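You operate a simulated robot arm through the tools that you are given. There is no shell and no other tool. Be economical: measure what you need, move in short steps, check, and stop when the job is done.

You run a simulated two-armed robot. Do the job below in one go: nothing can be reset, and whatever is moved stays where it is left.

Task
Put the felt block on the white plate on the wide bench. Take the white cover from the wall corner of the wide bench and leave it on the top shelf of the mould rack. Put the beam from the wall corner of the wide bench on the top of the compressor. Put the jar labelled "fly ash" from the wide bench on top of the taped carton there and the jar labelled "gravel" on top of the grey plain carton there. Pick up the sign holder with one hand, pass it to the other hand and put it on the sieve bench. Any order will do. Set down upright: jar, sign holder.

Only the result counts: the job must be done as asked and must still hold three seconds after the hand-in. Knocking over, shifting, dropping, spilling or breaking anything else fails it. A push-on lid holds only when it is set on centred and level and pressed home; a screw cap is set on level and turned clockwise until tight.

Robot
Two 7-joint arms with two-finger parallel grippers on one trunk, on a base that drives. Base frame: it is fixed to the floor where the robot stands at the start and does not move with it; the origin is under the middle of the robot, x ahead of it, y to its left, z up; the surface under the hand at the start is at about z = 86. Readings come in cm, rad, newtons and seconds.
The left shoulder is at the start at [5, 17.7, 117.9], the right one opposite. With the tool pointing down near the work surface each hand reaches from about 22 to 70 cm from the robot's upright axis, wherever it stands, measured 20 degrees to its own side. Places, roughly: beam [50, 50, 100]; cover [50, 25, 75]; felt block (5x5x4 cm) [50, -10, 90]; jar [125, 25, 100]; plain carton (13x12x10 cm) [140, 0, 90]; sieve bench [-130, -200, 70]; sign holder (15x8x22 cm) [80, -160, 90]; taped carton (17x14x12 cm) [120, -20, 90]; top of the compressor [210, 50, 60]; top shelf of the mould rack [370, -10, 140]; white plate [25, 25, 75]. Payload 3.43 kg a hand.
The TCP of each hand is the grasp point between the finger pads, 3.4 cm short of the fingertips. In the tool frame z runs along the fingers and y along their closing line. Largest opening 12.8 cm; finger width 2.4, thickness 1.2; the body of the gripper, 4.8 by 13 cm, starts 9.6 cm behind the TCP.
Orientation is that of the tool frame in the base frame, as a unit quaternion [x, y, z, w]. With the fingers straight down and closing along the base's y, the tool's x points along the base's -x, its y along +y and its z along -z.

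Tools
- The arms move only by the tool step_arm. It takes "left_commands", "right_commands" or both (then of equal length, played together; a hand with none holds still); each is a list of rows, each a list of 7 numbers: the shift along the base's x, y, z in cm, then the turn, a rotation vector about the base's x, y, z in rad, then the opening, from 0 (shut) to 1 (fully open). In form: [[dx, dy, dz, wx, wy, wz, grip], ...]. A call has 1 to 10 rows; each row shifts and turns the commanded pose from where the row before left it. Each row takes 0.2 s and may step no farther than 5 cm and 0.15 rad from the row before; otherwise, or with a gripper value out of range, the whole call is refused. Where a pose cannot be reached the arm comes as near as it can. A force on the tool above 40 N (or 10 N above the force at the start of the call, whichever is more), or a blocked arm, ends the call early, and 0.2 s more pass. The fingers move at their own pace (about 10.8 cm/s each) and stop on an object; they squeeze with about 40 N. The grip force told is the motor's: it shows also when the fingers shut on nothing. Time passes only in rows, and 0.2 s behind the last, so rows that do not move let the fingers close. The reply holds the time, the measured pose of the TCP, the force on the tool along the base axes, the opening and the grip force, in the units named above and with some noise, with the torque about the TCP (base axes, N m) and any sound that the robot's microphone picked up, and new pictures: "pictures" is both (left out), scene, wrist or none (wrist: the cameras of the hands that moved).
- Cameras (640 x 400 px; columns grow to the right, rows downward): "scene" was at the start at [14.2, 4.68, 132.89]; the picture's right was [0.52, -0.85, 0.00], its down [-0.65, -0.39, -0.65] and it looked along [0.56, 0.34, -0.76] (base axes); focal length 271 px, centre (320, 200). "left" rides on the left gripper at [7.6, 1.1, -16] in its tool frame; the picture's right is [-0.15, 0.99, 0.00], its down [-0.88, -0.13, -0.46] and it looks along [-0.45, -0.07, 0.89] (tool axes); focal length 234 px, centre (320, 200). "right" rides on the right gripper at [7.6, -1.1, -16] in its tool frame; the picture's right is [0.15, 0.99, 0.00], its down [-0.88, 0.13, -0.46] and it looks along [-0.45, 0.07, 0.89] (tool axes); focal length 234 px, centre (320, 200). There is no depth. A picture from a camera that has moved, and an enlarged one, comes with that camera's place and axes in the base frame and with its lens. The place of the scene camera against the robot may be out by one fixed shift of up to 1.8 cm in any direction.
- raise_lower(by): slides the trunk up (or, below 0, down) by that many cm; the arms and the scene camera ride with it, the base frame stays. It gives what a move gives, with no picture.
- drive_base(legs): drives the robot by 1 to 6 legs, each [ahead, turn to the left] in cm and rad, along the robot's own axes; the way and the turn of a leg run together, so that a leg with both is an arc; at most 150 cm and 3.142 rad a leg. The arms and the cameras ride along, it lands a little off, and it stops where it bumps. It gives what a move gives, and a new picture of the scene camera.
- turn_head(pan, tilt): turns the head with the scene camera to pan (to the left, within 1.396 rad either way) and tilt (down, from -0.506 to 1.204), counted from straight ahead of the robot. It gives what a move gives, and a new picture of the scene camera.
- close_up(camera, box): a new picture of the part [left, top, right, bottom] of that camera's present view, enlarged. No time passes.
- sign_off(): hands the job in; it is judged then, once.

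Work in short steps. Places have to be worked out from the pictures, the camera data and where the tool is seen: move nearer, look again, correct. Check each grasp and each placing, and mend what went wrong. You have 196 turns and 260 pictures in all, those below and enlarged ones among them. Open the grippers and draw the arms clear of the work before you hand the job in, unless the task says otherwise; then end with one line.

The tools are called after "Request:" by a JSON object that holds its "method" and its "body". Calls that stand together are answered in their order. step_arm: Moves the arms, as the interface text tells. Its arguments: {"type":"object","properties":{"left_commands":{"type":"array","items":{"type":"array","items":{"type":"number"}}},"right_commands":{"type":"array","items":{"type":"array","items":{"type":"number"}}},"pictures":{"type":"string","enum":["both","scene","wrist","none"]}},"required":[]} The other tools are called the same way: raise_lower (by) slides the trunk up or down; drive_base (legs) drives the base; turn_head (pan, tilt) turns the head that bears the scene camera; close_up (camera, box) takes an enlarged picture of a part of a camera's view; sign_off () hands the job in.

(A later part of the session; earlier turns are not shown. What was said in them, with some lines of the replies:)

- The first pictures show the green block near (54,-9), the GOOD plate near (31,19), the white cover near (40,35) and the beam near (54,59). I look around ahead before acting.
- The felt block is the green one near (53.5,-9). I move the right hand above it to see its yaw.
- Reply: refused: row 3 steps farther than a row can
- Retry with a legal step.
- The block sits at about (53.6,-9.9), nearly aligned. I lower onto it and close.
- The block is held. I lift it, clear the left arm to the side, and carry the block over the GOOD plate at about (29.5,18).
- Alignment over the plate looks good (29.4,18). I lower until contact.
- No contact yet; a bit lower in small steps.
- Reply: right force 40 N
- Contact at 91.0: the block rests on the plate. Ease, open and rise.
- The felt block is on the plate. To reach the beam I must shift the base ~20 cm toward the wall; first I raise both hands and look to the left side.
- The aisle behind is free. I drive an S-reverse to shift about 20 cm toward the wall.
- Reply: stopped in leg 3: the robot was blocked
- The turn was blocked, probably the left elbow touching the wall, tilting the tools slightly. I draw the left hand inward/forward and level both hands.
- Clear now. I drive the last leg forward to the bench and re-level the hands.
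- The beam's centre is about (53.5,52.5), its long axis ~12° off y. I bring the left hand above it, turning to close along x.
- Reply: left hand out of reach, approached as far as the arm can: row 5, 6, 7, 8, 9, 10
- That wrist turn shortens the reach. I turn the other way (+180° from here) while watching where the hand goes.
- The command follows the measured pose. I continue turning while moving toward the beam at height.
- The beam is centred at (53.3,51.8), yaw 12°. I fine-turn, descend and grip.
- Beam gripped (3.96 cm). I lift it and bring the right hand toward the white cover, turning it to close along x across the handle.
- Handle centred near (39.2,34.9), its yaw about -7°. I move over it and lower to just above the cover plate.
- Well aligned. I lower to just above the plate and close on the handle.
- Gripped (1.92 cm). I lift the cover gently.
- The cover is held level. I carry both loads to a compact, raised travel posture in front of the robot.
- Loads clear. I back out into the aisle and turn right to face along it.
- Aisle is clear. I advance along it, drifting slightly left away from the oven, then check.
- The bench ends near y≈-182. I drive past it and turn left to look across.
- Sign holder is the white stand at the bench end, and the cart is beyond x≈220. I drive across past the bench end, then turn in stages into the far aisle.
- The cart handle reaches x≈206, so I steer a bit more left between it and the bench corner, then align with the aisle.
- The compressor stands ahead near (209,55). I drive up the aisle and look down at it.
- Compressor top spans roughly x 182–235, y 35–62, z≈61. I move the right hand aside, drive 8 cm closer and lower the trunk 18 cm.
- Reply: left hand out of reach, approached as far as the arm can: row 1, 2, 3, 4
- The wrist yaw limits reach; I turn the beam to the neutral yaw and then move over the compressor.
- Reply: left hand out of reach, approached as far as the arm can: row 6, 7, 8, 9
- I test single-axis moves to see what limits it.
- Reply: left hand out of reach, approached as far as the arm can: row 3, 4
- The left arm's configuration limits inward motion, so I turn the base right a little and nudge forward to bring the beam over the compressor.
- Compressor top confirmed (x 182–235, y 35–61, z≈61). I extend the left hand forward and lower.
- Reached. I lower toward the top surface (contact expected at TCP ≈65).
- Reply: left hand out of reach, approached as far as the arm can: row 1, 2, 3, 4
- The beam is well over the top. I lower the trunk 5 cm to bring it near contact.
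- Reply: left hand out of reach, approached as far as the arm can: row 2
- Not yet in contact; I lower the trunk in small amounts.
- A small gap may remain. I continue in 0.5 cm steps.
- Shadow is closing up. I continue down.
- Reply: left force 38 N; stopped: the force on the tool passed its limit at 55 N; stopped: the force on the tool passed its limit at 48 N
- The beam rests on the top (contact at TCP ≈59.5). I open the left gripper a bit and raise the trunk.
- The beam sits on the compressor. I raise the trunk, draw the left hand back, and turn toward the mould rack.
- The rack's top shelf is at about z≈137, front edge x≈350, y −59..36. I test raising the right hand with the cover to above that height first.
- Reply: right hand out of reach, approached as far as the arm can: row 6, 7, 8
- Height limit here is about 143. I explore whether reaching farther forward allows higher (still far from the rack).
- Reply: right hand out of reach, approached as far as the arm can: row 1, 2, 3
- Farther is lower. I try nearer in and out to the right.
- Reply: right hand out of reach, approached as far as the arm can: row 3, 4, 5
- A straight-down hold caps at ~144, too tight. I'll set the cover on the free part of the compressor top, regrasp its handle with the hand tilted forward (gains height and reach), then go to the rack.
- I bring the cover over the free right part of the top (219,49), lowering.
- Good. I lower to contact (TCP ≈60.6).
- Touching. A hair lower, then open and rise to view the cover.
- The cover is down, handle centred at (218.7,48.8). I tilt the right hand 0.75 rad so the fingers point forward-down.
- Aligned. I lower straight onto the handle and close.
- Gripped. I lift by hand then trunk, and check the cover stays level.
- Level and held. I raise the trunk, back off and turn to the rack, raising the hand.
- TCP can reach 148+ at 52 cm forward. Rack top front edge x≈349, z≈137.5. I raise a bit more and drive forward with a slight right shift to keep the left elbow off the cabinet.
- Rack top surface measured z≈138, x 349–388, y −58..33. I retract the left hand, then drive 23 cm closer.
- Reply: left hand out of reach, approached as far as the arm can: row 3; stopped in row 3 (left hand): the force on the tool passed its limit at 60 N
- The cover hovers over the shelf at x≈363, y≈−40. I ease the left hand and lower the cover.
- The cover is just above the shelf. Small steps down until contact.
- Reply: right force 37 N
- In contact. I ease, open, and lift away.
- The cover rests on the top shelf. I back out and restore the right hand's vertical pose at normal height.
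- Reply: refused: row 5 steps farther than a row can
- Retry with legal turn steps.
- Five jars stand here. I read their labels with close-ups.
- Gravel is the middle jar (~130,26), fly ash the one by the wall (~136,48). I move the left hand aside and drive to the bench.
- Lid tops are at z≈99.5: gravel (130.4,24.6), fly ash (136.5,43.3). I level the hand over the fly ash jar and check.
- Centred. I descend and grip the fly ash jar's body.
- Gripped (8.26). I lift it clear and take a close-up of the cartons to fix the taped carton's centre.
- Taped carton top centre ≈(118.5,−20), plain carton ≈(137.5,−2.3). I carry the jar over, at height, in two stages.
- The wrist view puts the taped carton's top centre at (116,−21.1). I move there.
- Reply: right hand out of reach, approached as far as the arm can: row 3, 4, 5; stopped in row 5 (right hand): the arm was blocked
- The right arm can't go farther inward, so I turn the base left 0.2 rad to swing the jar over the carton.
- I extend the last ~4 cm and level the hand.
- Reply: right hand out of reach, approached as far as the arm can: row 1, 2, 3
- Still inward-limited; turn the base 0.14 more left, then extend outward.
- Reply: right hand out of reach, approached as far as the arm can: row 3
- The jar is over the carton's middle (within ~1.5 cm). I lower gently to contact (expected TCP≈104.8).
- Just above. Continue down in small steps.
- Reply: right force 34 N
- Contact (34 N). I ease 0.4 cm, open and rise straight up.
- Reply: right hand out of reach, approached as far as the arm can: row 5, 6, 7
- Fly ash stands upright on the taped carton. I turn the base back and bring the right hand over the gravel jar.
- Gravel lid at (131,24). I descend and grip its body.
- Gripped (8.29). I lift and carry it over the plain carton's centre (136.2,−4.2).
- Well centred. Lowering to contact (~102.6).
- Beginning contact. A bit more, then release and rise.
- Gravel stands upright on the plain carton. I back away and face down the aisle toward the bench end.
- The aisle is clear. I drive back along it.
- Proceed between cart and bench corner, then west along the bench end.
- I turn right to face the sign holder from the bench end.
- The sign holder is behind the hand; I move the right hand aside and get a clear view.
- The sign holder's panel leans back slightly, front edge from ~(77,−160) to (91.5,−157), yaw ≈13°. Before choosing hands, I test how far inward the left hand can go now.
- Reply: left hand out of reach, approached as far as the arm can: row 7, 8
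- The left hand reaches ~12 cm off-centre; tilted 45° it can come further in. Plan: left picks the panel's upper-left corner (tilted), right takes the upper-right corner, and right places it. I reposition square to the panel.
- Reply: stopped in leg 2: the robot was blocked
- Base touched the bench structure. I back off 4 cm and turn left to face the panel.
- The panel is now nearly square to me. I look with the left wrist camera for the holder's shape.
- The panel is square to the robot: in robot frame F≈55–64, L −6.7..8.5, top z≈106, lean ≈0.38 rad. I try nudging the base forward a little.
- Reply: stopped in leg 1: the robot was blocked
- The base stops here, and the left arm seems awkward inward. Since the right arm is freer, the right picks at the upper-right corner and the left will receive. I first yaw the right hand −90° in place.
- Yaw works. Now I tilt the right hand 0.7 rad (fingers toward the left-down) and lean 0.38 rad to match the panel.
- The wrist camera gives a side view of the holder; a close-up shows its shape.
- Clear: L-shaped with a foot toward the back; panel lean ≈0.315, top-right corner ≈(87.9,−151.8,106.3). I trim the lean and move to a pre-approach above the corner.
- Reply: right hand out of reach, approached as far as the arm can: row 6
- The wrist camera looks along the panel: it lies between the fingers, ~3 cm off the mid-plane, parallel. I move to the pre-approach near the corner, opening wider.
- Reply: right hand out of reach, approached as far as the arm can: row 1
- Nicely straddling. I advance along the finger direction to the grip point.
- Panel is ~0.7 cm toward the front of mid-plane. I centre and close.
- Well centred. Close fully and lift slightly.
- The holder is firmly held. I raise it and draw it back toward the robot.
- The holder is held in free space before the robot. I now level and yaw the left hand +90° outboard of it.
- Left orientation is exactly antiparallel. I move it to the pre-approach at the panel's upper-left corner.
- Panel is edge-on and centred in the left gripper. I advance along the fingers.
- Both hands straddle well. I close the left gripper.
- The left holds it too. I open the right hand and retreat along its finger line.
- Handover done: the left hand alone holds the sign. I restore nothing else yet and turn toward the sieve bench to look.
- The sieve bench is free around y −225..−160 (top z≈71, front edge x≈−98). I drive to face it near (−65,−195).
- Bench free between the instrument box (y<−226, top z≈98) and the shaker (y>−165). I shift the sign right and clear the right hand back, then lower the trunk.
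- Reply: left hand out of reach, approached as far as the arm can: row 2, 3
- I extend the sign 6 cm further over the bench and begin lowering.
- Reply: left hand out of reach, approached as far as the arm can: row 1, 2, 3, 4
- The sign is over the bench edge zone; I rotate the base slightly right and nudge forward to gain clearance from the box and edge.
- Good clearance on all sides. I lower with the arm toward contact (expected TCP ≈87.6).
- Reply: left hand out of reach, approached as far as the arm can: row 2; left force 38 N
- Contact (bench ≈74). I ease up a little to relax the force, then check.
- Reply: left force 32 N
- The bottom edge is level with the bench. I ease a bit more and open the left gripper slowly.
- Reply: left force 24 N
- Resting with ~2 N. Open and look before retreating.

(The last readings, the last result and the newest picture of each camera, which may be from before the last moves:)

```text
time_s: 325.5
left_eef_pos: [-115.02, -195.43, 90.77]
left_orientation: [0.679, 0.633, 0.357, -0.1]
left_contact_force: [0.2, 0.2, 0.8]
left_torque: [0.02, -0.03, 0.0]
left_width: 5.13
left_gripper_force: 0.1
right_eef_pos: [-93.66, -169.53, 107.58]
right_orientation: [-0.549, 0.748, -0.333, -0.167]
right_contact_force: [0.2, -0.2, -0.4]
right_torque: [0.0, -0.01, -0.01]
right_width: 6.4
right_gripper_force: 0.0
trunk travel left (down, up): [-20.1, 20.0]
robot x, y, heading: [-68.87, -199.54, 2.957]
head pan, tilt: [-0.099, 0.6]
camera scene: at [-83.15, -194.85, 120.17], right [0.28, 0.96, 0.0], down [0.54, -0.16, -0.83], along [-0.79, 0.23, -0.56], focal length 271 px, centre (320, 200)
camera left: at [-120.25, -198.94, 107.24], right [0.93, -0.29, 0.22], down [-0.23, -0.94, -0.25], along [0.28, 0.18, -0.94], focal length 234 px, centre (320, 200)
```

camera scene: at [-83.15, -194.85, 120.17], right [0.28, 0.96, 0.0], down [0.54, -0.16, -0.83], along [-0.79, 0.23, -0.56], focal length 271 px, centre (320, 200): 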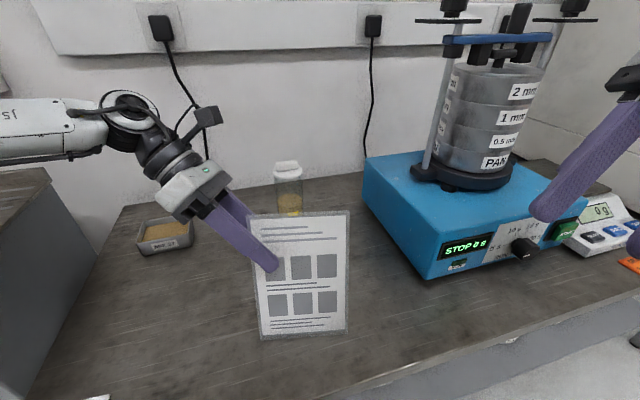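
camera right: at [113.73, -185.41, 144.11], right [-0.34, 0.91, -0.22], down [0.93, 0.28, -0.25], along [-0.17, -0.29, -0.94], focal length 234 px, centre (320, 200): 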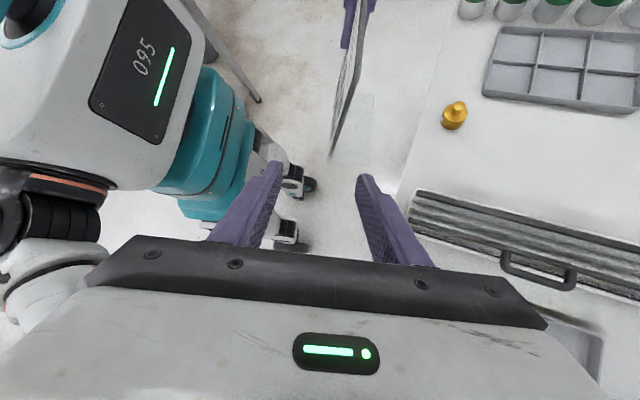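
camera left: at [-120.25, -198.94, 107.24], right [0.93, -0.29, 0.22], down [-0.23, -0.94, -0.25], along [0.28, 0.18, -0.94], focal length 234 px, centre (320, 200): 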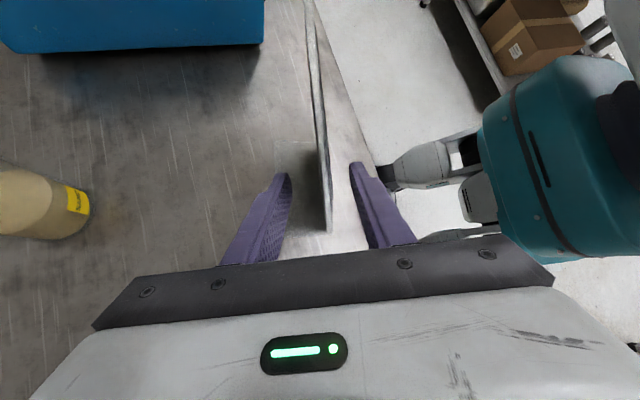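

The sign stands freely. I retreat the left hand along its finger line and raise up.

Request:
{"method": "step_arm", "body": {"left_commands": [[-1.4, -2.3, 2.9, 0, 0, 0, 0.4], [-1.4, -2.3, 2.9, 0, 0, 0, 0.4], [-1.0, -1.5, 4, 0, 0, 0, 0.4], [0, 0, 4.5, 0, 0, 0, 0.4]], "pictures": "scene"}}

Request:
{"method": "raise_lower", "body": {"by": 18}}

Request:
{"method": "drive_base", "body": {"legs": [[-25, 0]]}}

```text
time_s: 326.5
left_eef_pos: [-118.71, -201.41, 105.22]
left_orientation: [0.679, 0.633, 0.358, -0.099]
left_contact_force: [-0.2, 0.6, 0.6]
left_torque: [0.0, 0.0, 0.0]
left_width: 5.1
left_gripper_force: 0.0
right_eef_pos: [-93.69, -169.35, 107.74]
right_orientation: [-0.549, 0.748, -0.334, -0.165]
right_contact_force: [-0.6, -0.6, 0.0]
right_torque: [0.01, -0.02, 0.01]
right_width: 6.4
right_gripper_force: 0.1
trunk travel left (down, up): [-20.1, 20.0]
robot x, y, heading: [-68.43, -199.32, 2.958]
head pan, tilt: [-0.099, 0.6]
camera scene: at [-83.15, -194.85, 120.16], right [0.28, 0.96, 0.0], down [0.54, -0.16, -0.83], along [-0.79, 0.23, -0.56], focal length 271 px, centre (320, 200)
```

scene: 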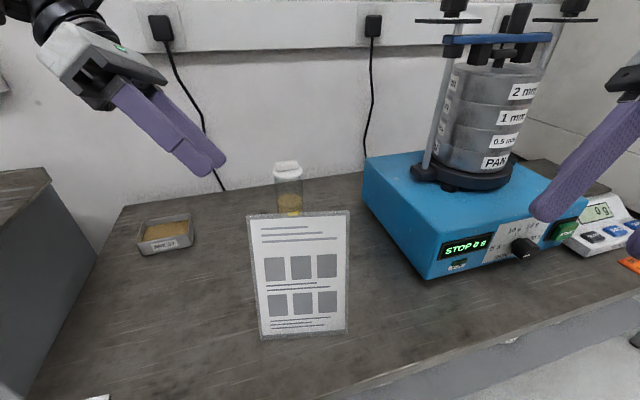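

```text
time_s: 328.5
left_eef_pos: [-118.72, -201.38, 123.26]
left_orientation: [0.679, 0.633, 0.358, -0.099]
left_contact_force: [0.2, -0.4, 0.4]
left_torque: [0.01, 0.02, -0.03]
left_width: 5.11
left_gripper_force: 0.1
right_eef_pos: [-93.65, -169.36, 125.6]
right_orientation: [-0.55, 0.748, -0.334, -0.165]
right_contact_force: [0.2, 0.6, 0.4]
right_torque: [0.0, 0.02, 0.05]
right_width: 6.39
right_gripper_force: 0.0
trunk travel left (down, up): [-38.1, 2.0]
robot x, y, heading: [-68.38, -199.09, 2.955]
head pan, tilt: [-0.099, 0.6]
```

```text
time_s: 330.4
left_eef_pos: [-94.04, -206.1, 123.29]
left_orientation: [0.68, 0.633, 0.357, -0.099]
left_contact_force: [0.6, 0.6, 1.3]
left_torque: [0.0, 0.02, 0.02]
left_width: 5.12
left_gripper_force: 0.0
right_eef_pos: [-68.98, -174.17, 125.67]
right_orientation: [-0.549, 0.748, -0.334, -0.165]
right_contact_force: [-0.1, -0.4, 0.3]
right_torque: [0.0, 0.0, -0.01]
right_width: 6.38
right_gripper_force: 0.0
trunk travel left (down, up): [-38.1, 2.0]
robot x, y, heading: [-43.82, -203.94, 2.957]
head pan, tilt: [-0.099, 0.6]
camera scene: at [-58.49, -199.54, 138.18], right [0.28, 0.96, 0.0], down [0.54, -0.16, -0.83], along [-0.79, 0.23, -0.56], focal length 271 px, centre (320, 200)
```

scene: 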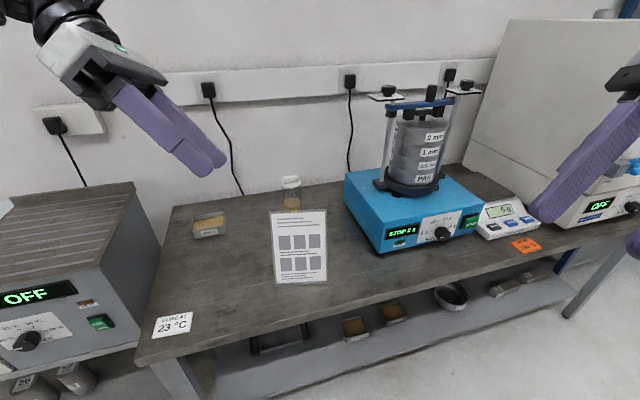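

The sign stands upright on the sieve bench. One look toward the wide bench to confirm nothing was disturbed.

Request:
{"method": "turn_head", "body": {"pan": -1.39, "tilt": 0.25}}

```text
time_s: 331.8
left_eef_pos: [-94.26, -206.13, 123.27]
left_orientation: [0.68, 0.633, 0.358, -0.099]
left_contact_force: [0.2, -0.1, 0.0]
left_torque: [0.01, -0.05, -0.04]
left_width: 5.13
left_gripper_force: 0.0
right_eef_pos: [-69.05, -174.17, 125.62]
right_orientation: [-0.549, 0.747, -0.335, -0.165]
right_contact_force: [0.3, 0.2, -0.1]
right_torque: [-0.01, -0.01, -0.01]
right_width: 6.39
right_gripper_force: 0.1
trunk travel left (down, up): [-38.1, 2.0]
robot x, y, heading: [-43.85, -203.76, 2.952]
head pan, tilt: [-1.389, 0.25]
camera scene: at [-50.02, -192.7, 141.39], right [1.0, -0.01, 0.0], down [0.0, -0.25, -0.97], along [0.01, 0.97, -0.25], focal length 271 px, centre (320, 200)
```

scene: 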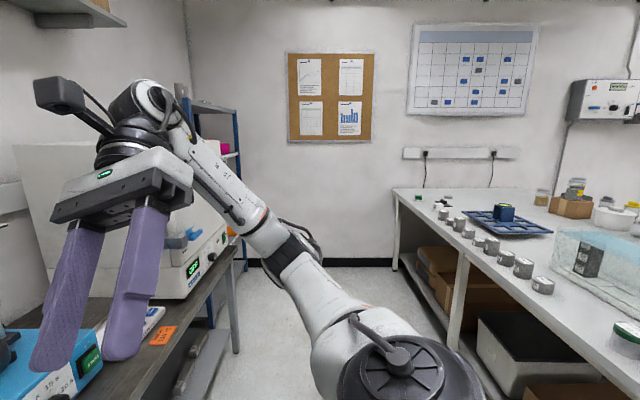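

Both grippers are open, the arms are clear, and from here nothing on the benches looks disturbed. I hand the job in.

Request:
{"method": "sign_off", "body": {}}

```text
The job is handed in.
```

I've handed in the job with every placement done: felt block on the white plate, white cover on the rack's top shelf, beam on the compressor, fly ash and gravel jars upright on the taped and grey cartons, and the sign holder passed from right to left hand and standing on the sieve bench.
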